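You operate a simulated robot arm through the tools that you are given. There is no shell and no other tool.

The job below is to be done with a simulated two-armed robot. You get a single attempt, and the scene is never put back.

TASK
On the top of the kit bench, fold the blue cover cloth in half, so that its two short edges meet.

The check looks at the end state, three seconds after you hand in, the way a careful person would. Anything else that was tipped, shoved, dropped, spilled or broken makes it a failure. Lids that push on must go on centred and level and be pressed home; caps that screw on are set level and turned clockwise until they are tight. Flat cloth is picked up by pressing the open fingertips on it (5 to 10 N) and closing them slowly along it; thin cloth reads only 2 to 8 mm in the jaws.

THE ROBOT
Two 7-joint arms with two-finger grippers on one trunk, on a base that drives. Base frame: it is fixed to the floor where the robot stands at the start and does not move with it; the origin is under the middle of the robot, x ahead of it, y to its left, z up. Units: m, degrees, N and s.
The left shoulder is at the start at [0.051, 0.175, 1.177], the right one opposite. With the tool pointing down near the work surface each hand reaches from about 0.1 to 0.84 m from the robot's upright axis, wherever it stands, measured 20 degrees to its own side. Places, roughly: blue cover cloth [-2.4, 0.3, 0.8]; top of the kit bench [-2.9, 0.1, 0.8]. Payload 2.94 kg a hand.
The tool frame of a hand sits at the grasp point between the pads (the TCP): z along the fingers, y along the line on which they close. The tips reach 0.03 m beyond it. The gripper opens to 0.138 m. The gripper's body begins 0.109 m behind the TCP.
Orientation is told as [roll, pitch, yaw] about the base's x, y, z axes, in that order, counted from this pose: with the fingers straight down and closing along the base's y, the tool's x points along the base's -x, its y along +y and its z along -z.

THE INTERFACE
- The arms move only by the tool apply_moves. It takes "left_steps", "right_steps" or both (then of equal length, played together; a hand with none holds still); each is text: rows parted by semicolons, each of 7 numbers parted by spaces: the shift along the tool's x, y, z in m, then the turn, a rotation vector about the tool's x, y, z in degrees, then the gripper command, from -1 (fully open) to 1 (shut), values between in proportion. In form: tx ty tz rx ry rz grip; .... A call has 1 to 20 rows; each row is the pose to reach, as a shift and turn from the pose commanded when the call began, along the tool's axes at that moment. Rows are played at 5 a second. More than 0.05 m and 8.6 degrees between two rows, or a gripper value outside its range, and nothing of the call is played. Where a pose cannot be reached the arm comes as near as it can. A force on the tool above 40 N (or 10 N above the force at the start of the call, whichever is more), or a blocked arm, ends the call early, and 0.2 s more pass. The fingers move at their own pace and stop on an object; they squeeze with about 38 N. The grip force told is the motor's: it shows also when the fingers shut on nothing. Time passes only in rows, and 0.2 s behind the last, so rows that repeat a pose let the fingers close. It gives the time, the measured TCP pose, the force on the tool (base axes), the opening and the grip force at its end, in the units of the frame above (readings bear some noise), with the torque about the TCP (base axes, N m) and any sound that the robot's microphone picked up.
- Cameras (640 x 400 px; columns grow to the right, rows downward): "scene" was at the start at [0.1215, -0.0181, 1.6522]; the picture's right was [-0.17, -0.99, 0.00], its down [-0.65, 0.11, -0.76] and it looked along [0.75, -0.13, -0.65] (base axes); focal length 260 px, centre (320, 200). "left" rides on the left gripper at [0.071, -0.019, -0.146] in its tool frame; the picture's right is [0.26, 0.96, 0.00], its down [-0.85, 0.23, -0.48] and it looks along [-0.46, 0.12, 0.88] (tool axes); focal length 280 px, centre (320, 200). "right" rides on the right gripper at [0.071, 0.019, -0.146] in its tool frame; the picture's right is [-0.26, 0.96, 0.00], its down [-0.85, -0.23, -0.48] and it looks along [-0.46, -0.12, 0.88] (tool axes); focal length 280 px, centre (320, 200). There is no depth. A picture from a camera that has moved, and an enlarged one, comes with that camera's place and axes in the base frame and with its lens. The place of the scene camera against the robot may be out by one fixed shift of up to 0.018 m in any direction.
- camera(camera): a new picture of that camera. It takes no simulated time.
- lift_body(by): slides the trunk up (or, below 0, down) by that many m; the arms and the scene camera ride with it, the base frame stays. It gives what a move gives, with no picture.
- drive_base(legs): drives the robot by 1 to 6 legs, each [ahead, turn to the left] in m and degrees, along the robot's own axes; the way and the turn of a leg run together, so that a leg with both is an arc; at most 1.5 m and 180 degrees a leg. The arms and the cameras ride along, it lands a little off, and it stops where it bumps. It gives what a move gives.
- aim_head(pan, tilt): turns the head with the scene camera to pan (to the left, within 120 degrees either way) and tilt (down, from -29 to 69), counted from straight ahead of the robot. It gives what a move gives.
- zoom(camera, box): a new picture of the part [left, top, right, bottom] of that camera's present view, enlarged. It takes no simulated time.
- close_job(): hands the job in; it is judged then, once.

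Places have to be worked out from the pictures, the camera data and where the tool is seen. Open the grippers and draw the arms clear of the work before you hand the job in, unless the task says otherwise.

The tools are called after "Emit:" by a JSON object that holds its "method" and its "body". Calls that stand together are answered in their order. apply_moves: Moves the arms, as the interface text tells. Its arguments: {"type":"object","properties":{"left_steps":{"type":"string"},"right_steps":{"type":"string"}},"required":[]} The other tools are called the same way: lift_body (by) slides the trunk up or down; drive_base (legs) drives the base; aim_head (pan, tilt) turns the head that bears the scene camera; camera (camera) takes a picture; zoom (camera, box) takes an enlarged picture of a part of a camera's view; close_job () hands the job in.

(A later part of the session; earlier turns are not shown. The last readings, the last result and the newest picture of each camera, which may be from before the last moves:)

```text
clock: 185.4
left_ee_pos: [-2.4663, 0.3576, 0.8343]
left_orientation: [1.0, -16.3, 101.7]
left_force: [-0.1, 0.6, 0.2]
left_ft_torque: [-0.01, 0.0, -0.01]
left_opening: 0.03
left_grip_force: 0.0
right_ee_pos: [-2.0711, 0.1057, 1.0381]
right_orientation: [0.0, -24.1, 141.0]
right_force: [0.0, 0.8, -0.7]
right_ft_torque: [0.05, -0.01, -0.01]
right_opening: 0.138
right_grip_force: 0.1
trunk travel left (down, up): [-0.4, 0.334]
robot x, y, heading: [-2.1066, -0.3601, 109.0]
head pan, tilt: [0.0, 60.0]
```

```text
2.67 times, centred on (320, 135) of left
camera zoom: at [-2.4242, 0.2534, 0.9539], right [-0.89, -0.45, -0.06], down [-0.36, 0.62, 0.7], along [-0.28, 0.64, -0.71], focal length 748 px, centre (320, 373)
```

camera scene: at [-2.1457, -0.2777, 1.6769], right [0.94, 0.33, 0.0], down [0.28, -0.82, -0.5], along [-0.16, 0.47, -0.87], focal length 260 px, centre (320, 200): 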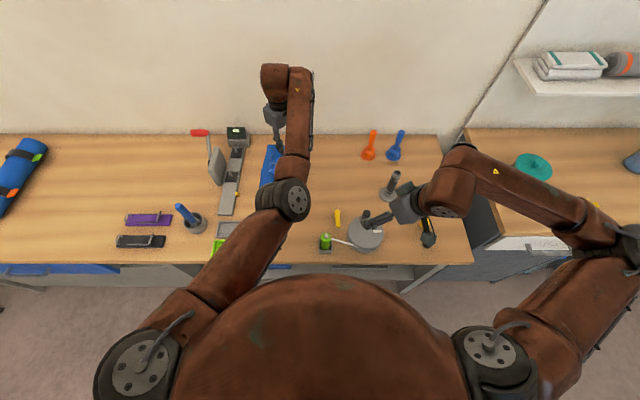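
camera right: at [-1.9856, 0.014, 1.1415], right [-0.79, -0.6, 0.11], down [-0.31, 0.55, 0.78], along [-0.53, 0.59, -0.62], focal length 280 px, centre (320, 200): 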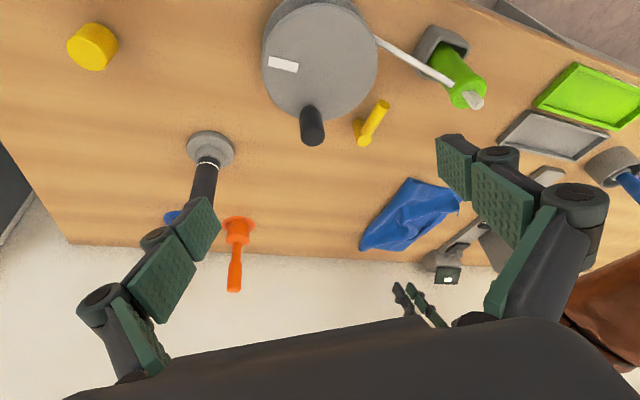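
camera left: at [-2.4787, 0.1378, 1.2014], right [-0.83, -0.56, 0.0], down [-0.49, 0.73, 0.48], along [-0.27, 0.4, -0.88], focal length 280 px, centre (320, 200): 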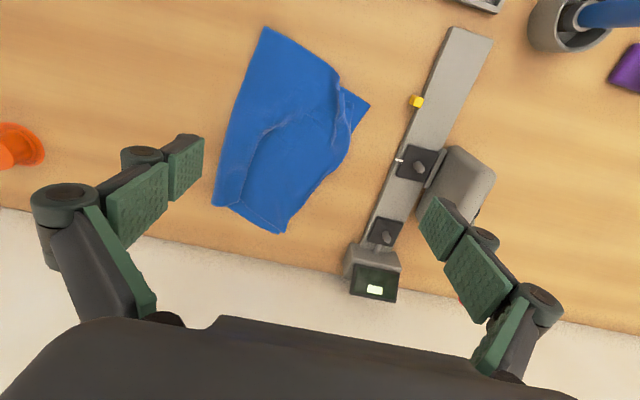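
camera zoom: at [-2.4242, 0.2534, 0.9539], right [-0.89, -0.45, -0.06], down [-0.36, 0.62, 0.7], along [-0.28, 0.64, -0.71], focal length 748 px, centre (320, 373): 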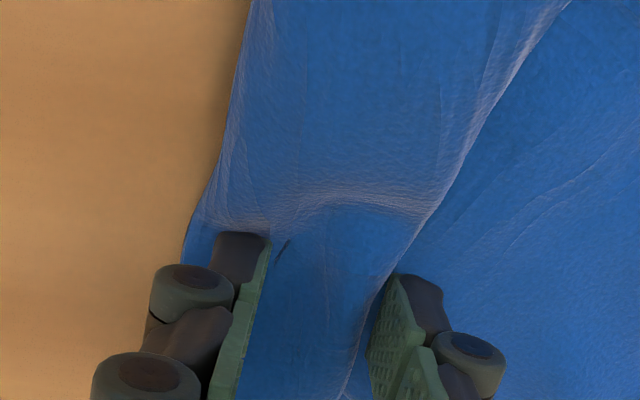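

P's edge is right at the left pad. Closing slowly now.

Emit:
{"method": "apply_moves", "body": {"left_steps": "0.0003 0 0.001 0 0 0 0.6; 0.0003 0 0.001 0 0 0 0.64; 0.0003 0 0.001 0 0 0 0.68; 0.0003 0 0.001 0 0 0 0.72; 0.0003 0 0.001 0 0 0 0.76; 0.0003 0 0.001 0 0 0 0.8; 0.0003 0 0.001 0 0 0 0.84; 0.0003 0 0.001 0 0 0 0.88; 0.0003 0 0.001 0 0 0 0.92; 0.0003 0 0.001 0 0 0 0.96; 0.0003 0 0.001 0 0 0 1; 0.0003 0 0.001 0 0 0 1; 0.0003 0 0.001 0 0 0 1; -0.002 0 -0.007 0 0 0 1; -0.0042 0 -0.0144 0 0 0 1; -0.0042 0 -0.0144 0 0 0 1"}}

Emit:
{"method": "zoom", "body": {"camera": "left", "box": [200, 40, 440, 210]}}

Emit:
{"method": "zoom", "body": {"camera": "right", "box": [350, 150, 470, 270]}}

```text
clock: 188.8
left_ee_pos: [-2.4668, 0.3556, 0.8489]
left_orientation: [1.0, -16.3, 101.7]
left_force: [-0.8, -2.7, 4.0]
left_ft_torque: [0.03, -0.06, -0.08]
left_opening: 0.002
left_grip_force: 27.8
right_ee_pos: [-2.0709, 0.1068, 1.0375]
right_orientation: [0.1, -24.0, 141.2]
right_force: [0.4, 0.7, -0.5]
right_ft_torque: [0.01, 0.0, -0.02]
right_opening: 0.138
right_grip_force: 0.0
trunk travel left (down, up): [-0.4, 0.334]
robot x, y, heading: [-2.1016, -0.3606, 109.0]
head pan, tilt: [0.0, 60.0]
```

```text
2.35 times, centred on (320, 125) of left
camera zoom: at [-2.4237, 0.2527, 0.9688], right [-0.89, -0.45, -0.06], down [-0.36, 0.62, 0.7], along [-0.28, 0.65, -0.71], focal length 660 px, centre (320, 376)
```

zoom: 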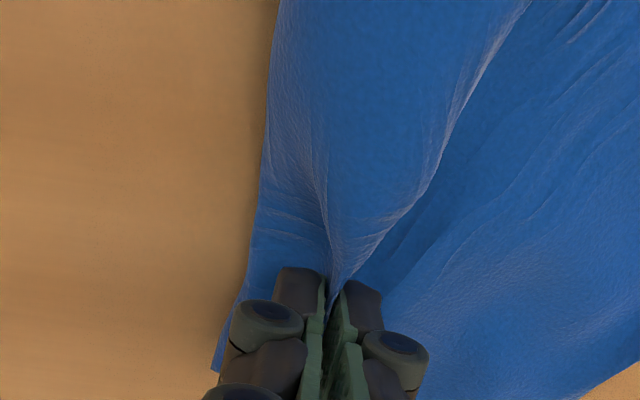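

```text
3.33 times, centred on (410, 210) of right
camera zoom: at [-1.9861, 0.0141, 1.1414], right [-0.79, -0.6, 0.11], down [-0.31, 0.55, 0.78], along [-0.53, 0.58, -0.62], focal length 935 px, centre (20, 167)
```

zoom: 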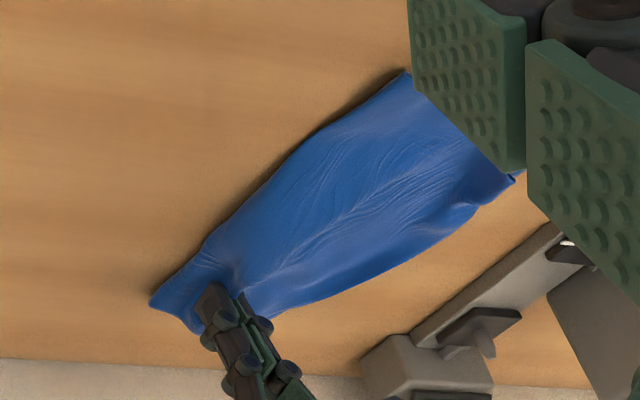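

Only the tuck's folded edge P is lifted; the flap beside it stayed down. I swing it over to the right in a low arc (~7.8 cm) like turning a page.

Emit:
{"method": "apply_moves", "body": {"left_steps": "-0.0034 -0.01 -0.0115 0 0 0 1; -0.0062 -0.02 -0.0211 0 0 0 1; -0.0079 -0.03 -0.0269 0 0 0 1; -0.0085 -0.04 -0.0288 0 0 0 1; -0.0079 -0.05 -0.0269 0 0 0 1; -0.0056 -0.06 -0.0192 0 0 0 1; -0.0028 -0.07 -0.0096 0 0 0 1; 0 -0.078 0 0 0 0 1; 0 -0.078 0 0 0 0 1"}}

Emit:
{"method": "zoom", "body": {"camera": "left", "box": [160, 0, 480, 210]}}

Emit:
{"method": "zoom", "body": {"camera": "right", "box": [350, 150, 470, 270]}}

```text
clock: 190.8
left_ee_pos: [-2.3891, 0.373, 0.8474]
left_orientation: [1.0, -16.4, 101.7]
left_force: [-0.4, 0.5, -0.7]
left_ft_torque: [0.01, 0.02, 0.05]
left_opening: 0.0054
left_grip_force: 36.0
right_ee_pos: [-2.0707, 0.1071, 1.0392]
right_orientation: [0.0, -24.0, 141.0]
right_force: [0.2, -1.0, 0.2]
right_ft_torque: [-0.02, 0.0, -0.01]
right_opening: 0.138
right_grip_force: 0.0
trunk travel left (down, up): [-0.4, 0.334]
robot x, y, heading: [-2.1051, -0.3587, 109.1]
head pan, tilt: [0.0, 60.0]
```

```text
1.90 times, centred on (320, 105) of left
camera zoom: at [-2.3477, 0.269, 0.9672], right [-0.89, -0.45, -0.06], down [-0.36, 0.62, 0.7], along [-0.28, 0.65, -0.71], focal length 534 px, centre (320, 381)
```

zoom: 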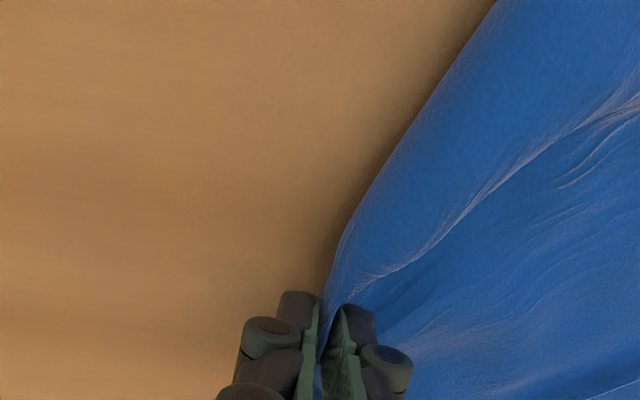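

```text
3.33 times, centred on (410, 210) of right
camera zoom: at [-1.9859, 0.0141, 1.1414], right [-0.79, -0.6, 0.11], down [-0.31, 0.55, 0.78], along [-0.53, 0.59, -0.62], focal length 935 px, centre (20, 167)
```

zoom: 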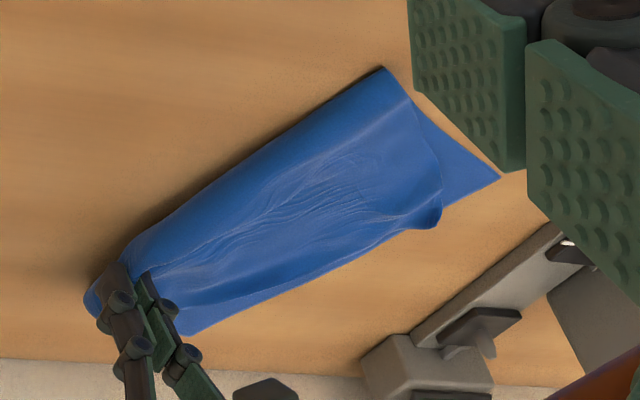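

The crease moved right, but D was pulled off A again. I look closer before releasing.

Emit:
{"method": "zoom", "body": {"camera": "right", "box": [370, 165, 450, 225]}}

Emit:
{"method": "zoom", "body": {"camera": "right", "box": [370, 205, 450, 265]}}

Emit:
{"method": "zoom", "body": {"camera": "scene", "box": [210, 120, 370, 220]}}

```text
6.67 times, centred on (410, 195) of right
camera zoom: at [-1.9859, 0.0141, 1.1414], right [-0.79, -0.6, 0.11], down [-0.31, 0.55, 0.78], along [-0.53, 0.59, -0.62], focal length 1869 px, centre (-280, 233)
```

zoom: 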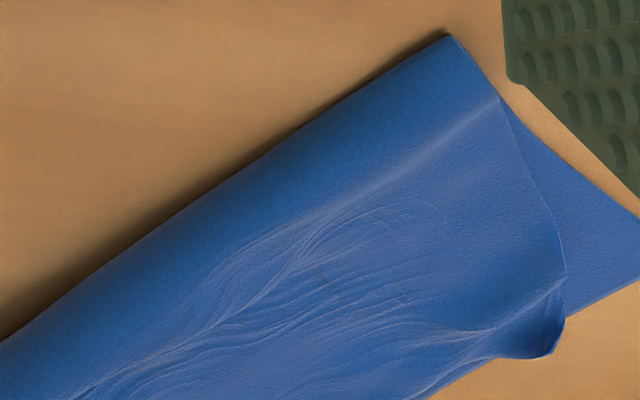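

```text
6.67 times, centred on (410, 235) of right
camera zoom: at [-1.9859, 0.0141, 1.1414], right [-0.79, -0.6, 0.11], down [-0.31, 0.55, 0.78], along [-0.53, 0.59, -0.62], focal length 1869 px, centre (-280, -33)
```

zoom: 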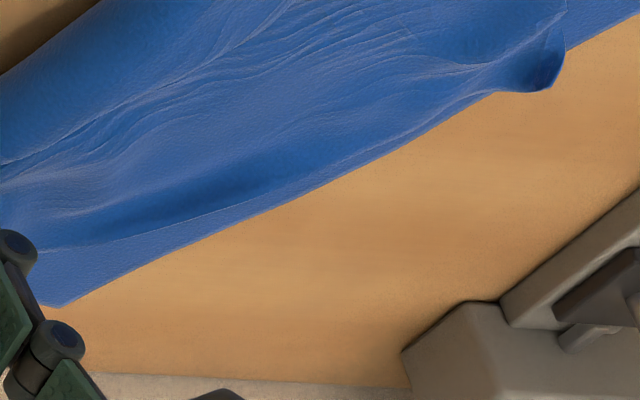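

```text
4.00 times, centred on (290, 170) of scene
camera zoom: at [-2.1451, -0.2787, 1.677], right [0.94, 0.33, 0.0], down [0.28, -0.82, -0.5], along [-0.16, 0.47, -0.87], focal length 1040 px, centre (440, 320)
```

zoom: 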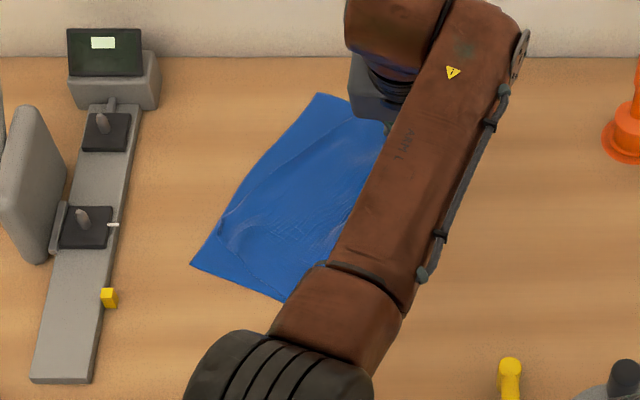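

Emit:
{"method": "zoom", "body": {"camera": "scene", "box": [250, 138, 330, 200]}}

```text
6.45 times, centred on (290, 169) of scene
camera zoom: at [-2.1451, -0.2787, 1.677], right [0.94, 0.33, 0.0], down [0.28, -0.82, -0.5], along [-0.16, 0.47, -0.87], focal length 1677 px, centre (514, 400)
```

zoom: 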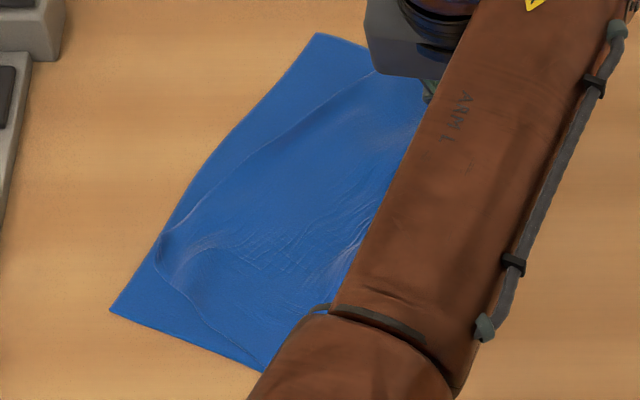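

The scene view shows the flap now lies inside the base edge all along: short of B by ~4 cm and of A by ~5 cm. That is good for a final clean pull of each corner outward. I release the crease here and rise.

Emit:
{"method": "apply_moves", "body": {"left_steps": "0.0017 0 0.0058 0 0 0 1; 0.0034 0 0.0115 0 0 0 0.9; 0.0034 0 0.0115 0 0 0 0.8; 0.0034 0 0.0115 0 0 0 0.7; 0.0034 0 0.0115 0 0 0 0.6; 0.0034 0 0.0115 0 0 0 0.5; -0.0028 0 -0.0096 0 0 0 0.5; -0.0141 0 -0.048 0 0 0 0.4; -0.0282 0 -0.0959 0 0 0 0.2; -0.0395 0 -0.1343 0 0 0 0; -0.0508 0 -0.1727 0 0 0 -0.5"}}

Emit:
{"method": "apply_moves", "body": {"left_steps": "0.02 0.02 0 0 3 -1.5 -1; 0.04 0.04 0 0 6 -3 -1; 0.06 0.06 0 0 9 -4.5 -1; 0.08 0.08 0 0 12 -6 -1; 0.1 0.1 0 0 16 -7 -1; 0.1 0.12 0 0 16 -7 -1; 0.1 0.12 0 0 16 -7 -1"}}

Emit:
{"method": "camera", "body": {"camera": "left"}}

Emit:
{"method": "zoom", "body": {"camera": "left", "box": [180, 25, 380, 250]}}

Emit:
{"method": "zoom", "body": {"camera": "scene", "box": [250, 138, 330, 200]}}

```text
clock: 193.2
left_ee_pos: [-2.3871, 0.3731, 1.0266]
left_orientation: [0.9, -16.3, 101.6]
left_force: [-0.4, -0.5, 0.5]
left_ft_torque: [0.09, -0.02, -0.02]
left_opening: 0.1026
left_grip_force: 0.0
right_ee_pos: [-2.0713, 0.1047, 1.0387]
right_orientation: [0.0, -24.0, 141.1]
right_force: [-0.2, 0.3, -0.2]
right_ft_torque: [0.0, 0.01, -0.02]
right_opening: 0.138
right_grip_force: 0.1
trunk travel left (down, up): [-0.4, 0.334]
robot x, y, heading: [-2.1096, -0.3587, 109.3]
head pan, tilt: [0.0, 60.0]
```

```text
clock: 194.8
left_ee_pos: [-2.4863, 0.2548, 1.0011]
left_orientation: [0.0, -0.2, 108.8]
left_force: [-0.9, 0.6, 0.3]
left_ft_torque: [-0.04, 0.01, -0.01]
left_opening: 0.1378
left_grip_force: 0.0
right_ee_pos: [-2.0711, 0.1068, 1.0385]
right_orientation: [-0.1, -23.9, 141.0]
right_force: [0.3, 0.3, 0.4]
right_ft_torque: [0.01, 0.04, 0.0]
right_opening: 0.138
right_grip_force: 0.1
trunk travel left (down, up): [-0.4, 0.334]
robot x, y, heading: [-2.1066, -0.3591, 109.1]
head pan, tilt: [0.0, 60.0]
```

```text
taken
camera left: at [-2.4455, 0.1918, 1.1466], right [-0.83, -0.56, 0.0], down [-0.49, 0.73, 0.48], along [-0.27, 0.4, -0.88], focal length 280 px, centre (320, 200)
```

left: 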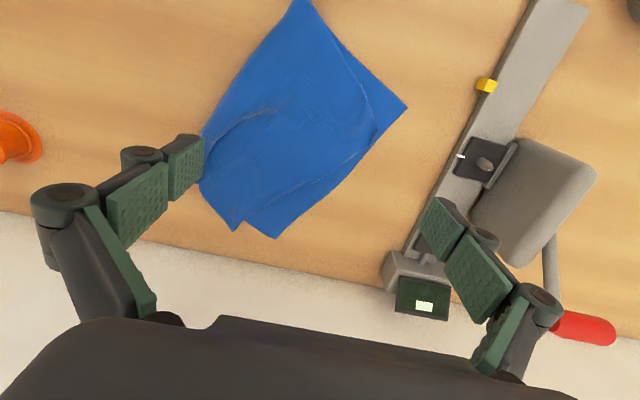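

```text
1.78 times, centred on (280, 138) of left
camera zoom: at [-2.4455, 0.1918, 1.1466], right [-0.83, -0.56, 0.0], down [-0.49, 0.73, 0.48], along [-0.27, 0.4, -0.88], focal length 498 px, centre (391, 311)
```

zoom: 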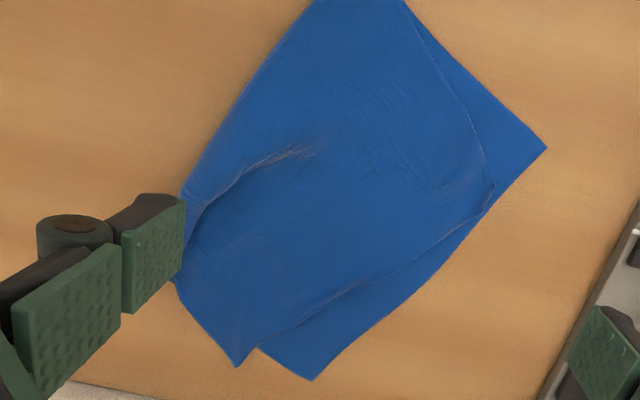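

```text
6.45 times, centred on (290, 169) of scene
camera zoom: at [-2.1445, -0.2783, 1.677], right [0.95, 0.33, 0.0], down [0.28, -0.82, -0.5], along [-0.16, 0.47, -0.87], focal length 1677 px, centre (514, 400)
```

zoom: 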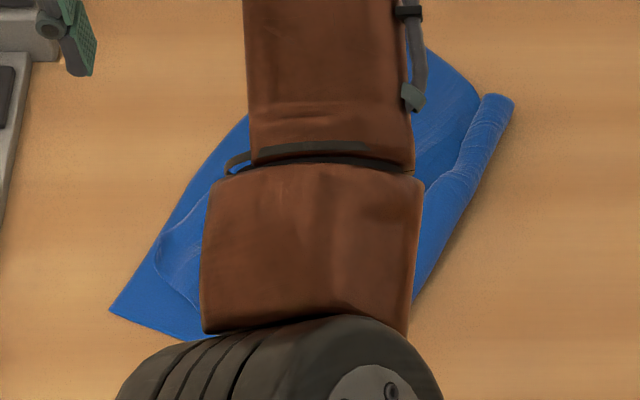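

Now C is ≈6.3 cm right of B and D ≈4.5 cm from A; the tuck is gone at the far end. I take C first: go above a point ~3.4 cm inside C (tilt 36°, gap 2.4 cm).

Emit:
{"method": "apply_moves", "body": {"left_steps": "-0.0166 -0.0092 0 0 -4 0 -0.5; -0.0332 -0.0183 0 0 -8 0 0; -0.0498 -0.0275 0 0 -12 0 0.4; -0.0664 -0.0367 0 0 -16 0 0.652; -0.0829 -0.0458 0 0 -20 0 0.652; -0.0995 -0.055 0 0 -24 0 0.652; -0.1161 -0.0642 0 0 -28 0 0.652; -0.1327 -0.0733 0 0 -32 0 0.652; -0.1493 -0.0825 0 0 -36 0 0.652; -0.1493 -0.0825 0.04 0 -36 0 0.652; -0.1493 -0.0825 0.08 0 -36 0 0.652; -0.1493 -0.0825 0.12 0 -36 0 0.652; -0.1493 -0.0825 0.14 0 -36 0 0.652; -0.1493 -0.0825 0.14 0 -36 0 0.652"}}

Emit:
{"method": "zoom", "body": {"camera": "left", "box": [160, 0, 480, 200]}}

Emit:
{"method": "zoom", "body": {"camera": "right", "box": [340, 150, 460, 270]}}

```text
clock: 197.8
left_ee_pos: [-2.4547, 0.4229, 0.8624]
left_orientation: [-0.2, -36.4, 109.0]
left_force: [-0.4, 0.1, 0.0]
left_ft_torque: [-0.05, -0.02, 0.0]
left_opening: 0.0239
left_grip_force: 0.1
right_ee_pos: [-2.0709, 0.1067, 1.0392]
right_orientation: [0.0, -24.0, 141.0]
right_force: [0.2, -0.6, 0.3]
right_ft_torque: [0.03, 0.0, 0.01]
right_opening: 0.1379
right_grip_force: 0.0
trunk travel left (down, up): [-0.4, 0.334]
robot x, y, heading: [-2.1052, -0.3592, 108.9]
head pan, tilt: [0.0, 60.0]
```

```text
2.00 times, centred on (320, 100) of left
camera zoom: at [-2.392, 0.2923, 0.9372], right [-0.84, -0.51, -0.16], down [-0.35, 0.31, 0.89], along [-0.41, 0.8, -0.44], focal length 561 px, centre (320, 400)
```

zoom: 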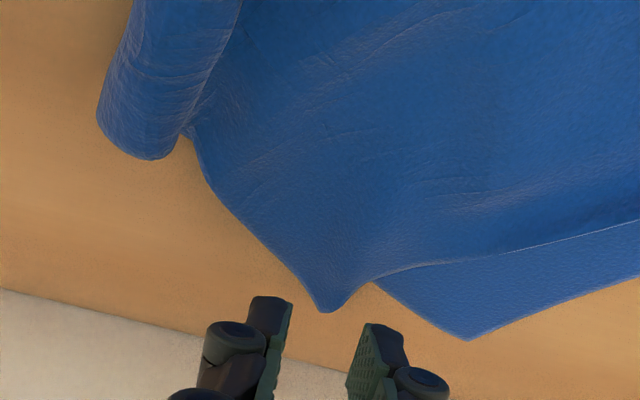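

```text
3.33 times, centred on (400, 210) of right
camera zoom: at [-1.986, 0.0143, 1.1414], right [-0.79, -0.6, 0.11], down [-0.31, 0.55, 0.78], along [-0.53, 0.58, -0.62], focal length 935 px, centre (53, 167)
```

zoom: 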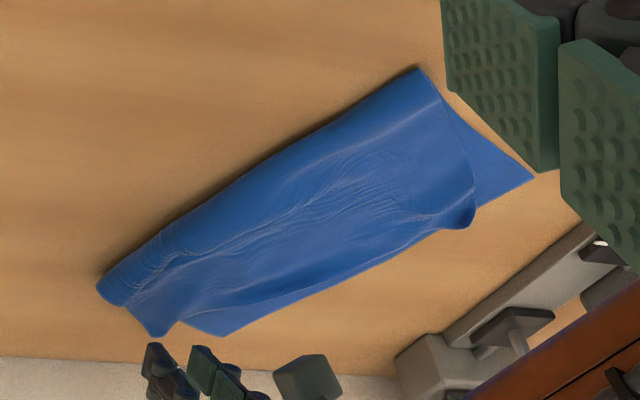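

C's tip overhangs onto the bare table, good for a clean pinch. I lower to contact with a 4 mm shift left.

Emit:
{"method": "apply_moves", "body": {"left_steps": "0.0059 0.002 0.008 0 0 0 0.652; 0.0119 0.004 0.0161 0 0 0 0.652; 0.0154 0.004 0.0209 0 0 0 0.652; 0.0166 0.004 0.0225 0 0 0 0.652; 0.0166 0.004 0.0225 0 0 0 0.652"}}

Emit:
{"method": "zoom", "body": {"camera": "left", "box": [200, 50, 440, 200]}}

```text
clock: 199.0
left_ee_pos: [-2.459, 0.4218, 0.8343]
left_orientation: [-0.1, -36.3, 109.0]
left_force: [0.8, 0.0, -0.1]
left_ft_torque: [0.01, 0.02, -0.01]
left_opening: 0.0239
left_grip_force: 0.0
right_ee_pos: [-2.0707, 0.1066, 1.0387]
right_orientation: [0.0, -24.0, 141.0]
right_force: [0.0, -0.6, -0.6]
right_ft_torque: [0.0, 0.0, -0.01]
right_opening: 0.138
right_grip_force: 0.1
trunk travel left (down, up): [-0.4, 0.334]
robot x, y, heading: [-2.1034, -0.3596, 109.3]
head pan, tilt: [0.0, 60.0]
```

```text
2.67 times, centred on (320, 125) of left
camera zoom: at [-2.3958, 0.2907, 0.91], right [-0.84, -0.51, -0.16], down [-0.35, 0.3, 0.89], along [-0.41, 0.8, -0.44], focal length 748 px, centre (320, 400)
```

zoom: 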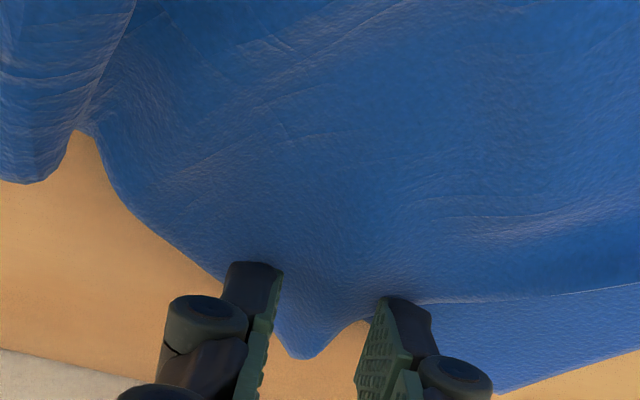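

Emit:
{"method": "apply_moves", "body": {"left_steps": "0.0032 0 -0.0024 0 0 0 0.652; 0.0072 0 -0.0053 0 0 0 0.652; 0.0084 0 -0.0037 0 0 0 0.652; 0.009 0 -0.0029 0 0 0 0.652; 0.009 0 -0.0029 0 0 0 0.652"}}

Emit:
{"method": "zoom", "body": {"camera": "left", "box": [200, 50, 440, 200]}}

```text
clock: 200.2
left_ee_pos: [-2.457, 0.4127, 0.8333]
left_orientation: [-0.1, -36.4, 108.9]
left_force: [-0.1, -0.4, 1.4]
left_ft_torque: [-0.02, -0.02, 0.01]
left_opening: 0.0239
left_grip_force: 0.1
right_ee_pos: [-2.0718, 0.106, 1.0394]
right_orientation: [0.0, -24.0, 141.1]
right_force: [-1.0, -0.1, -0.5]
right_ft_torque: [0.0, -0.02, 0.0]
right_opening: 0.1382
right_grip_force: 0.1
trunk travel left (down, up): [-0.4, 0.334]
robot x, y, heading: [-2.1083, -0.3609, 108.7]
head pan, tilt: [0.0, 60.0]
```

```text
2.67 times, centred on (320, 125) of left
camera zoom: at [-2.3931, 0.2828, 0.908], right [-0.85, -0.51, -0.16], down [-0.35, 0.3, 0.89], along [-0.41, 0.8, -0.43], focal length 748 px, centre (320, 400)
```

zoom: 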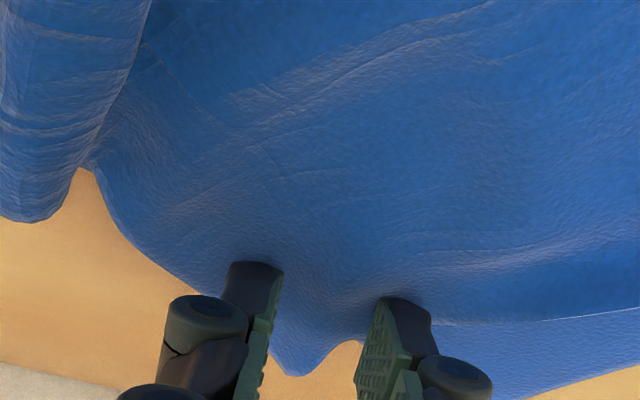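

Both tips are on the flap inside C. I press slightly more and close slowly, then lift 8 mm.

Emit:
{"method": "apply_moves", "body": {"left_steps": "0.0005 0 0.0006 0 0 0 0.652; 0.0008 0 0.0011 0 0 0 0.69; 0.0008 0 0.0011 0 0 0 0.73; 0.0008 0 0.0011 0 0 0 0.77; 0.0008 0 0.0011 0 0 0 0.81; 0.0008 0 0.0011 0 0 0 0.85; 0.0008 0 0.0011 0 0 0 0.89; 0.0008 0 0.0011 0 0 0 0.93; 0.0008 0 0.0011 0 0 0 0.97; 0.0008 0 0.0011 0 0 0 1; 0.0008 0 0.0011 0 0 0 1; 0.0008 0 0.0011 0 0 0 1; -0.0018 0 -0.0024 0 0 0 1; -0.0047 0 -0.0064 0 0 0 1; -0.0047 0 -0.0064 0 0 0 1"}}

Emit:
{"method": "zoom", "body": {"camera": "left", "box": [200, 50, 440, 200]}}

```text
clock: 203.4
left_ee_pos: [-2.4571, 0.4118, 0.84]
left_orientation: [-0.1, -36.3, 108.8]
left_force: [-2.1, -2.8, 0.3]
left_ft_torque: [0.12, 0.03, 0.02]
left_opening: 0.0
left_grip_force: 24.9
right_ee_pos: [-2.0717, 0.1071, 1.038]
right_orientation: [0.0, -23.9, 141.1]
right_force: [0.0, 0.3, -0.7]
right_ft_torque: [-0.06, 0.01, 0.02]
right_opening: 0.138
right_grip_force: 0.1
trunk travel left (down, up): [-0.4, 0.334]
robot x, y, heading: [-2.1073, -0.3626, 109.1]
head pan, tilt: [0.0, 60.0]
```

```text
2.67 times, centred on (320, 125) of left
camera zoom: at [-2.3936, 0.2821, 0.9148], right [-0.84, -0.51, -0.16], down [-0.35, 0.31, 0.89], along [-0.41, 0.8, -0.44], focal length 748 px, centre (320, 400)
```

zoom: 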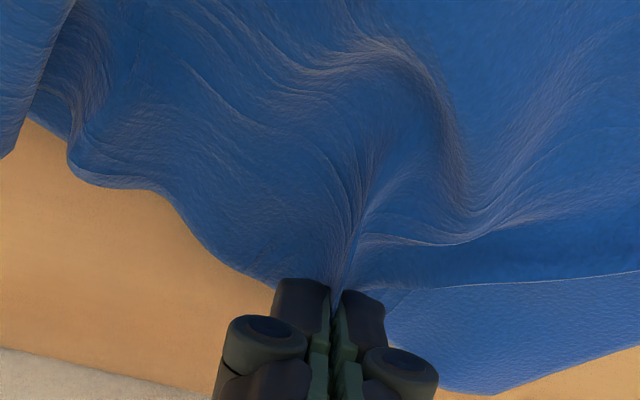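

Held. I drag C left ~5.5 cm with an 11° counter-clockwise turn to bring it onto B.

Emit:
{"method": "apply_moves", "body": {"left_steps": "0 0.0092 0 -1.1 0 -1.5 1; 0 0.0183 0 -2.2 0 -3 1; 0 0.0275 0 -3.3 0 -4.5 1; 0 0.0367 0 -4.3 0 -5.9 1; 0 0.0458 0 -5.4 0 -7.4 1; 0 0.055 0 -6.5 0 -8.9 1; 0 0.055 0 -6.5 0 -8.9 1"}}

Emit:
{"method": "zoom", "body": {"camera": "left", "box": [160, 0, 480, 200]}}

Emit:
{"method": "zoom", "body": {"camera": "scene", "box": [240, 130, 340, 205]}}

Emit:
{"method": "zoom", "body": {"camera": "right", "box": [340, 150, 460, 270]}}

```text
clock: 205.0
left_ee_pos: [-2.5083, 0.3946, 0.8385]
left_orientation: [-0.1, -36.4, 120.0]
left_force: [1.4, -3.9, 4.5]
left_ft_torque: [-0.02, -0.16, -0.12]
left_opening: 0.0034
left_grip_force: 39.0
right_ee_pos: [-2.0707, 0.1064, 1.0381]
right_orientation: [0.0, -24.0, 141.0]
right_force: [-0.4, 0.5, 0.4]
right_ft_torque: [0.02, -0.03, 0.0]
right_opening: 0.1382
right_grip_force: 0.1
trunk travel left (down, up): [-0.4, 0.334]
robot x, y, heading: [-2.1066, -0.3616, 109.0]
head pan, tilt: [0.0, 60.0]
```

```text
2.00 times, centred on (320, 100) of left
camera zoom: at [-2.4219, 0.2786, 0.9145], right [-0.73, -0.66, -0.16], down [-0.4, 0.23, 0.89], along [-0.55, 0.71, -0.44], focal length 561 px, centre (320, 400)
```

zoom: 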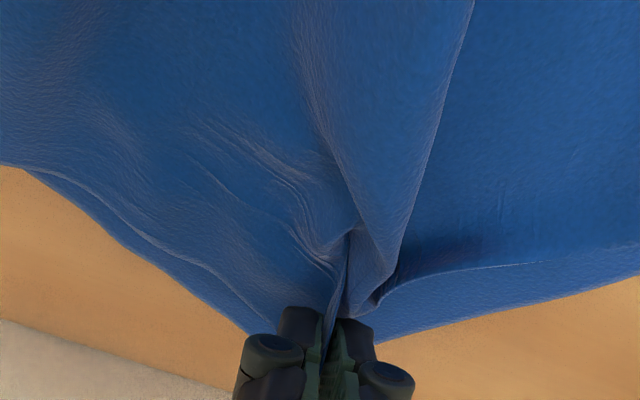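

```text
5.33 times, centred on (290, 168) of scene
camera zoom: at [-2.145, -0.2788, 1.677], right [0.94, 0.33, 0.0], down [0.28, -0.82, -0.5], along [-0.16, 0.47, -0.87], focal length 1386 px, centre (480, 373)
```

zoom: 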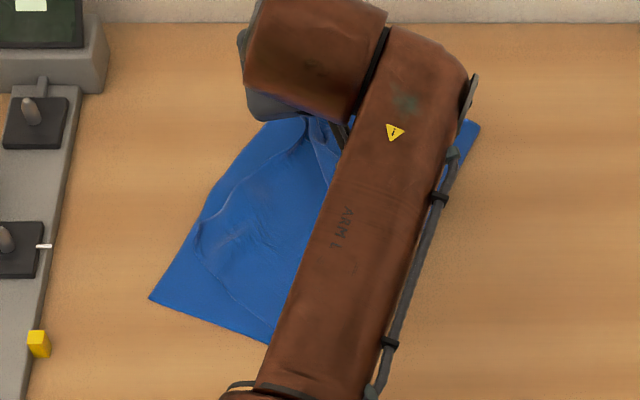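

```text
3.33 times, centred on (400, 210) of right
camera zoom: at [-1.9859, 0.0141, 1.1414], right [-0.79, -0.6, 0.11], down [-0.31, 0.55, 0.78], along [-0.53, 0.59, -0.62], focal length 935 px, centre (53, 167)
```

zoom: 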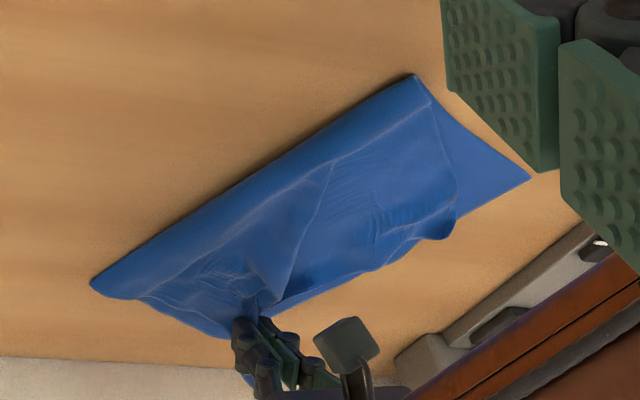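

C is at B, the crease is straight, and the slack now lies between C and D, to be taken up by pulling D. I lower, release and rise.

Emit:
{"method": "apply_moves", "body": {"left_steps": "0.0018 0 0.0024 0 0 0 1; 0.003 0 0.004 0 0 0 0.9; 0.003 0 0.004 0 0 0 0.8; 0.003 0 0.004 0 0 0 0.7; 0.003 0 0.004 0 0 0 0.6; 0.003 0 0.004 0 0 0 0.5; -0.003 0 -0.004 0 0 0 0.5; -0.0178 0 -0.0241 0 0 0 0.4; -0.0415 0 -0.0563 0 0 0 0.2; -0.0653 0 -0.0885 0 0 0 0; -0.0949 0 -0.1288 0 0 0 -0.5"}}

Emit:
{"method": "apply_moves", "body": {"left_steps": "0.012 0.012 -0.012 2 3.4 2.7 -1; 0.024 0.024 -0.024 3.3 7 4.5 -1; 0.036 0.036 -0.036 4.6 11 6.5 -1; 0.05 0.042 -0.045 6.5 16 8.9 -1; 0.064 0.042 -0.055 6.5 20 8.9 -1; 0.078 0.042 -0.065 6.5 24 8.9 -1; 0.092 0.042 -0.075 6.5 28 8.9 -1; 0.106 0.042 -0.085 6.5 32 8.9 -1; 0.12 0.042 -0.095 6.5 36 8.9 -1; 0.14 0.042 -0.105 6.5 36 8.9 -1"}}

Emit:
{"method": "camera", "body": {"camera": "left"}}

Emit:
{"method": "zoom", "body": {"camera": "left", "box": [180, 25, 380, 250]}}

Emit:
{"method": "zoom", "body": {"camera": "right", "box": [340, 150, 460, 270]}}

```text
clock: 207.4
left_ee_pos: [-2.506, 0.3979, 1.0009]
left_orientation: [-0.1, -36.3, 119.8]
left_force: [0.3, 0.0, -0.5]
left_ft_torque: [0.03, 0.03, -0.03]
left_opening: 0.103
left_grip_force: 0.0
right_ee_pos: [-2.0707, 0.1063, 1.0385]
right_orientation: [0.0, -24.0, 141.0]
right_force: [-0.5, -0.6, 0.7]
right_ft_torque: [0.01, -0.02, 0.01]
right_opening: 0.1379
right_grip_force: 0.1
trunk travel left (down, up): [-0.4, 0.334]
robot x, y, heading: [-2.1036, -0.36, 109.3]
head pan, tilt: [0.0, 60.0]
```

```text
clock: 209.6
left_ee_pos: [-2.4565, 0.2231, 1.0017]
left_orientation: [-3.4, -0.5, 109.5]
left_force: [0.6, -0.2, 0.1]
left_ft_torque: [0.02, -0.01, -0.01]
left_opening: 0.1379
left_grip_force: 0.0
right_ee_pos: [-2.0709, 0.1059, 1.0385]
right_orientation: [0.0, -24.0, 140.9]
right_force: [-0.2, -1.1, 0.7]
right_ft_torque: [0.0, 0.03, 0.0]
right_opening: 0.1381
right_grip_force: 0.2
trunk travel left (down, up): [-0.4, 0.334]
robot x, y, heading: [-2.1077, -0.3603, 109.2]
head pan, tilt: [0.0, 60.0]
```

```text
taken
camera left: at [-2.4238, 0.157, 1.1474], right [-0.82, -0.57, -0.06], down [-0.53, 0.71, 0.47], along [-0.22, 0.42, -0.88], focal length 280 px, centre (320, 200)
```

left: 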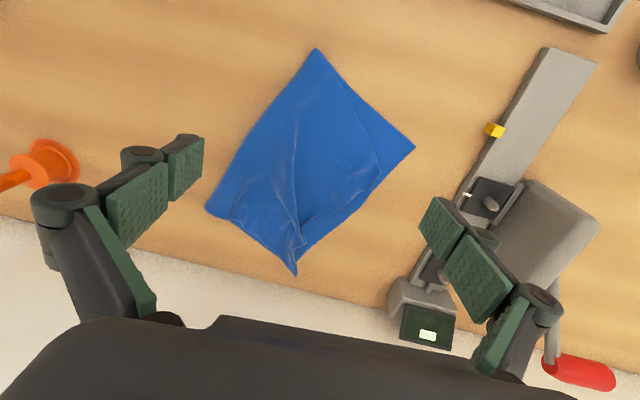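

```text
1.78 times, centred on (280, 138) of left
camera zoom: at [-2.4238, 0.157, 1.1474], right [-0.82, -0.57, -0.06], down [-0.53, 0.71, 0.47], along [-0.22, 0.42, -0.88], focal length 498 px, centre (391, 311)
```

zoom: 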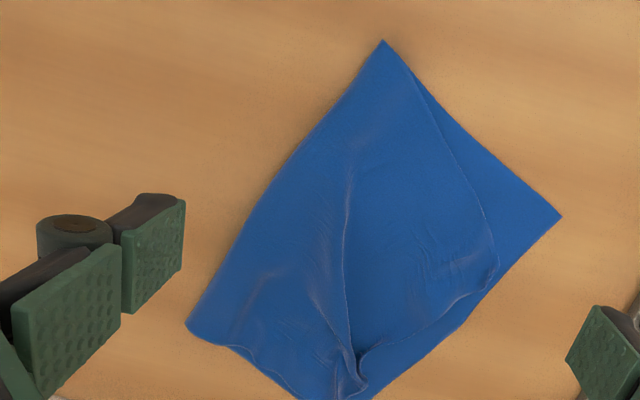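

```text
3.33 times, centred on (400, 210) of right
camera zoom: at [-1.9854, 0.0139, 1.1415], right [-0.79, -0.6, 0.11], down [-0.31, 0.55, 0.78], along [-0.53, 0.59, -0.62], focal length 935 px, centre (53, 167)
```

zoom: 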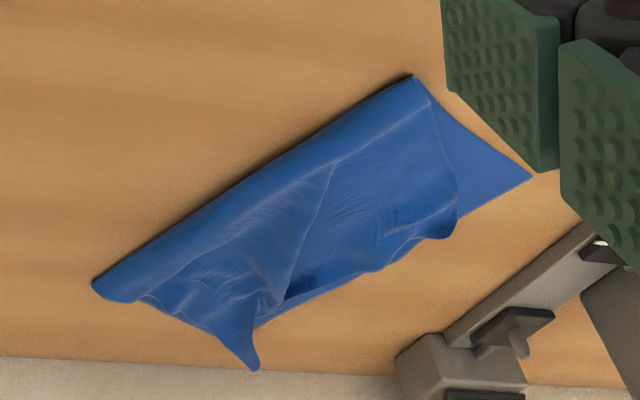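

Emit:
{"method": "zoom", "body": {"camera": "left", "box": [195, 170, 345, 290]}}

Emit:
{"method": "zoom", "body": {"camera": "left", "box": [310, 90, 430, 220]}}

```text
3.33 times, centred on (270, 230) of left
camera zoom: at [-2.4238, 0.157, 1.1474], right [-0.82, -0.57, -0.06], down [-0.53, 0.71, 0.47], along [-0.22, 0.42, -0.88], focal length 935 px, centre (487, 100)
```

zoom: 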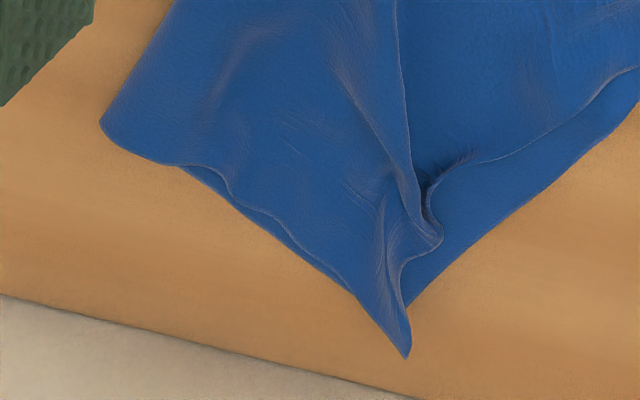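

```text
3.08 times, centred on (370, 155) of left
camera zoom: at [-2.4238, 0.157, 1.1474], right [-0.82, -0.57, -0.06], down [-0.53, 0.71, 0.47], along [-0.22, 0.42, -0.88], focal length 863 px, centre (166, 338)
```

zoom: 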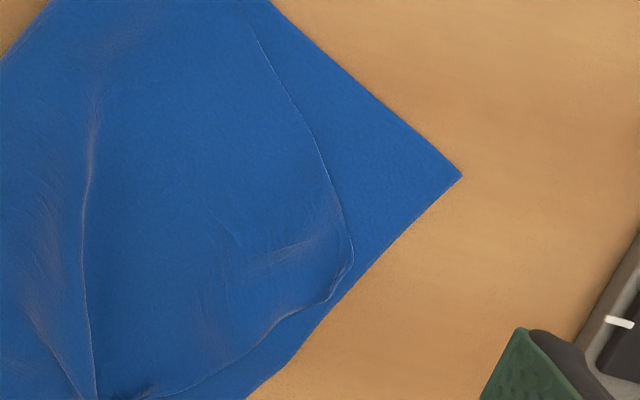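

C overshoots B by only ~2 cm (it will relax back). Now D: it is ≈5.5 cm from A. I move above a point 3.6 cm inside D (gap 3 cm), levelling the hand.

Emit:
{"method": "apply_moves", "body": {"left_steps": "-0.017 0.0157 0.01 0.4 -1.1 0 -0.3; -0.034 0.0315 0.03 0.7 -2.1 0 0.2; -0.0511 0.0472 0.06 1.1 -3.2 0 0.565; -0.0511 0.0472 0.1 1.1 -3.2 0 0.565; -0.0511 0.0472 0.135 1.1 -3.2 0 0.565; -0.0511 0.0472 0.15 1.1 -3.2 0 0.565; -0.0511 0.0472 0.15 1.1 -3.2 0 0.565"}}

Emit:
{"method": "zoom", "body": {"camera": "left", "box": [200, 40, 440, 190]}}

```text
clock: 211.2
left_ee_pos: [-2.512, 0.2595, 0.849]
left_orientation: [-4.6, -3.7, 109.8]
left_force: [-0.2, -0.2, -0.2]
left_ft_torque: [0.0, 0.01, -0.02]
left_opening: 0.0301
left_grip_force: 0.0
right_ee_pos: [-2.0721, 0.1072, 1.0385]
right_orientation: [0.1, -24.1, 141.0]
right_force: [-0.2, 0.1, 0.4]
right_ft_torque: [-0.01, 0.01, -0.03]
right_opening: 0.1378
right_grip_force: 0.0
trunk travel left (down, up): [-0.4, 0.334]
robot x, y, heading: [-2.1063, -0.361, 108.8]
head pan, tilt: [0.0, 60.0]
```

```text
2.67 times, centred on (320, 115) of left
camera zoom: at [-2.4786, 0.1853, 0.9909], right [-0.82, -0.57, -0.09], down [-0.53, 0.68, 0.51], along [-0.23, 0.47, -0.85], focal length 748 px, centre (320, 427)
```

zoom: 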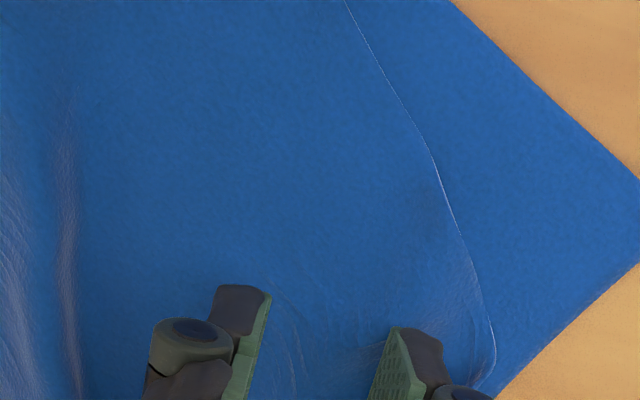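

I correct the small roll/pitch error (levels both fingertips), shift 6 mm left, and lower to contact.

Emit:
{"method": "apply_moves", "body": {"left_steps": "0 0.003 0 -2.3 1.8 0 0.565; 0 0.006 0 -4.6 3.7 0 0.565; 0 0.006 0.008 -4.6 3.7 0 0.565; 0 0.006 0.013 -4.6 3.7 0 0.565; 0 0.006 0.0155 -4.6 3.7 0 0.565; 0 0.006 0.0155 -4.6 3.7 0 0.565"}}

Emit:
{"method": "zoom", "body": {"camera": "left", "box": [200, 40, 440, 190]}}

```text
clock: 212.6
left_ee_pos: [-2.5164, 0.2585, 0.8335]
left_orientation: [0.0, 0.0, 109.6]
left_force: [0.1, 0.0, 1.1]
left_ft_torque: [0.01, 0.01, -0.04]
left_opening: 0.0301
left_grip_force: 0.2
right_ee_pos: [-2.0706, 0.1069, 1.0374]
right_orientation: [-0.1, -24.0, 140.9]
right_force: [-0.8, -0.3, -0.2]
right_ft_torque: [-0.01, -0.02, 0.0]
right_opening: 0.138
right_grip_force: 0.1
trunk travel left (down, up): [-0.4, 0.334]
robot x, y, heading: [-2.1074, -0.3583, 109.1]
head pan, tilt: [0.0, 60.0]
```

```text
2.67 times, centred on (320, 115) of left
camera zoom: at [-2.4747, 0.1967, 0.9788], right [-0.82, -0.57, 0.0], down [-0.5, 0.72, 0.48], along [-0.27, 0.39, -0.88], focal length 748 px, centre (320, 427)
```

zoom: 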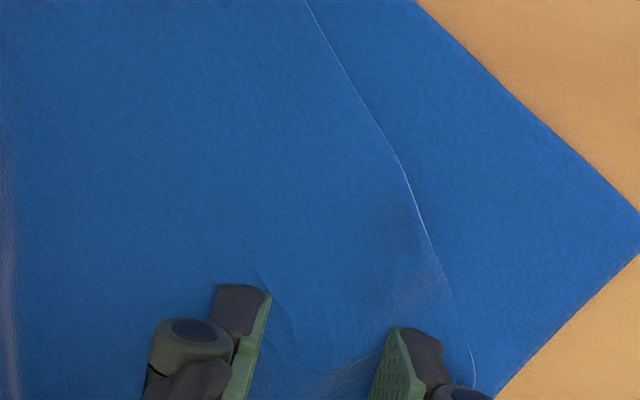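

Level and both tips on the flap near D. I press to several newtons and close slowly, then lift 8 mm.

Emit:
{"method": "apply_moves", "body": {"left_steps": "0 0 0.001 0 0 0 0.565; 0 0 0.0017 0 0 0 0.565; 0 0 0.0017 0 0 0 0.61; 0 0 0.0017 0 0 0 0.65; 0 0 0.0017 0 0 0 0.69; 0 0 0.0017 0 0 0 0.73; 0 0 0.0017 0 0 0 0.77; 0 0 0.0017 0 0 0 0.81; 0 0 0.0017 0 0 0 0.85; 0 0 0.0017 0 0 0 0.89; 0 0 0.0017 0 0 0 0.93; 0 0 0.0017 0 0 0 0.97; 0 0 0.0017 0 0 0 1; 0 0 0.0017 0 0 0 1; 0 0 0.0017 0 0 0 1; 0 0 -0.003 0 0 0 1; 0 0 -0.007 0 0 0 1; 0 0 -0.007 0 0 0 1"}}

Emit:
{"method": "zoom", "body": {"camera": "left", "box": [200, 40, 440, 190]}}

Emit:
{"method": "zoom", "body": {"camera": "right", "box": [340, 150, 460, 270]}}

```text
clock: 216.4
left_ee_pos: [-2.5174, 0.2594, 0.8403]
left_orientation: [0.1, 0.0, 109.6]
left_force: [0.6, -0.3, -0.4]
left_ft_torque: [0.0, -0.03, -0.01]
left_opening: 0.0042
left_grip_force: 30.7
right_ee_pos: [-2.0709, 0.1062, 1.0395]
right_orientation: [0.0, -23.9, 141.1]
right_force: [0.6, 0.1, 0.1]
right_ft_torque: [0.01, -0.02, -0.02]
right_opening: 0.1381
right_grip_force: 0.1
trunk travel left (down, up): [-0.4, 0.334]
robot x, y, heading: [-2.104, -0.3602, 109.3]
head pan, tilt: [0.0, 60.0]
```

```text
2.67 times, centred on (320, 115) of left
camera zoom: at [-2.4754, 0.1973, 0.9861], right [-0.82, -0.57, 0.0], down [-0.5, 0.72, 0.48], along [-0.27, 0.39, -0.88], focal length 748 px, centre (320, 427)
```

zoom: 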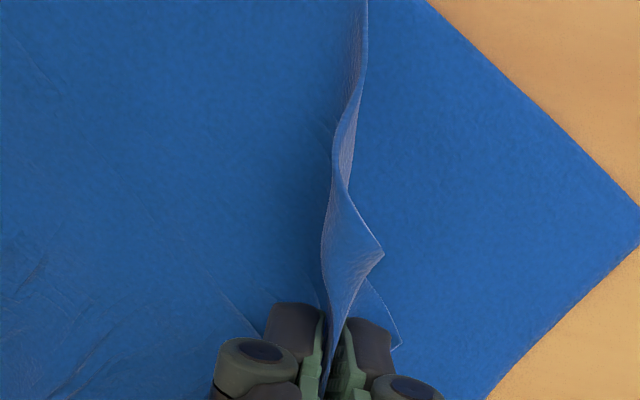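

```text
3.33 times, centred on (400, 210) of right
camera zoom: at [-1.9862, 0.0142, 1.1414], right [-0.79, -0.6, 0.11], down [-0.31, 0.55, 0.78], along [-0.53, 0.58, -0.62], focal length 935 px, centre (53, 167)
```

zoom: 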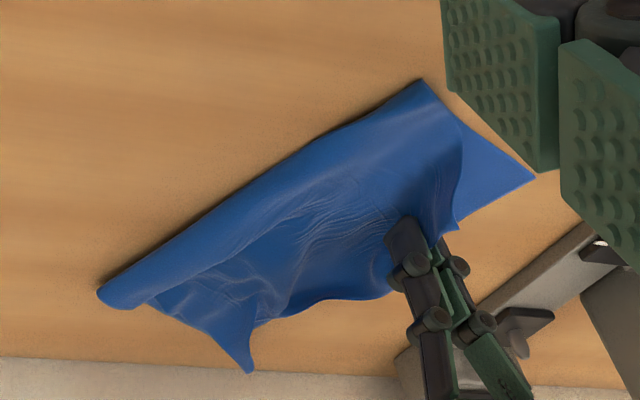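

Held. I pull D toward A: 4.1 cm nearer, 4.8 cm left, with a 27° counter-clockwise turn to square the edges.

Emit:
{"method": "apply_moves", "body": {"left_steps": "0.0082 0.0095 -0.002 0 0 -5.4 1; 0.0164 0.019 -0.004 0 0 -10.8 1; 0.0246 0.0286 -0.004 0 0 -16.2 1; 0.0328 0.0381 -0.003 0 0 -21.6 1; 0.041 0.0476 0 0 0 -27 1; 0.041 0.0476 0 0 0 -27 1"}}

Emit:
{"method": "zoom", "body": {"camera": "left", "box": [160, 0, 480, 200]}}

Emit:
{"method": "zoom", "body": {"camera": "right", "box": [340, 150, 460, 270]}}

Emit:
{"method": "zoom", "body": {"camera": "scene", "box": [240, 130, 340, 205]}}

```text
clock: 217.8
left_ee_pos: [-2.5488, 0.2029, 0.8394]
left_orientation: [0.1, -0.1, 136.7]
left_force: [-0.3, 0.8, -0.3]
left_ft_torque: [-0.05, 0.01, 0.0]
left_opening: 0.007
left_grip_force: 43.2
right_ee_pos: [-2.0711, 0.1069, 1.0387]
right_orientation: [-0.1, -24.0, 141.0]
right_force: [0.7, 0.1, -0.1]
right_ft_torque: [0.0, -0.03, -0.02]
right_opening: 0.138
right_grip_force: 0.0
trunk travel left (down, up): [-0.4, 0.334]
robot x, y, heading: [-2.1082, -0.359, 109.1]
head pan, tilt: [0.0, 60.0]
```

```text
2.00 times, centred on (320, 100) of left
camera zoom: at [-2.4835, 0.1678, 0.986], right [-0.47, -0.88, 0.0], down [-0.77, 0.41, 0.48], along [-0.42, 0.22, -0.88], focal length 561 px, centre (320, 400)
```

zoom: 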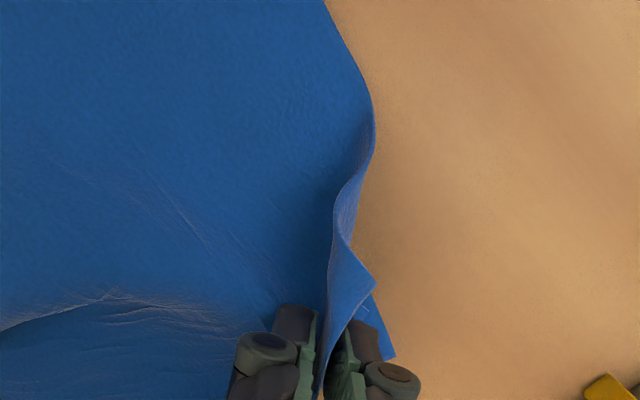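

```text
3.33 times, centred on (400, 210) of right
camera zoom: at [-1.986, 0.0143, 1.1414], right [-0.79, -0.6, 0.11], down [-0.31, 0.55, 0.78], along [-0.53, 0.58, -0.62], focal length 935 px, centre (53, 167)
```

zoom: 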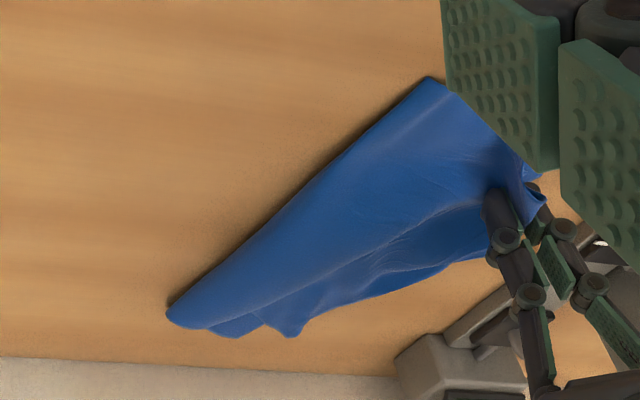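

```text
5.33 times, centred on (290, 168) of scene
camera zoom: at [-2.1451, -0.2785, 1.677], right [0.94, 0.33, 0.0], down [0.28, -0.82, -0.5], along [-0.16, 0.47, -0.87], focal length 1386 px, centre (480, 373)
```

zoom: 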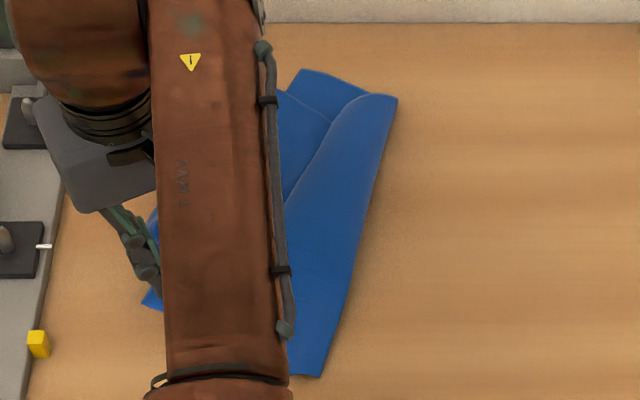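

D is at A, but the pull was a bit too strong and rolled the far end of the crease left again (a tuck re-formed). I check the near corner closely before releasing.

Emit:
{"method": "zoom", "body": {"camera": "left", "box": [270, 90, 390, 200]}}

```text
3.64 times, centred on (330, 145) of left
camera zoom: at [-2.4835, 0.1678, 0.986], right [-0.47, -0.88, 0.0], down [-0.77, 0.41, 0.48], along [-0.42, 0.22, -0.88], focal length 1020 px, centre (284, 400)
```

zoom: 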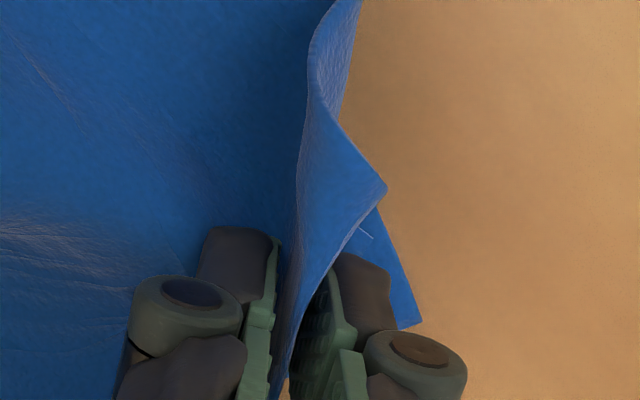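

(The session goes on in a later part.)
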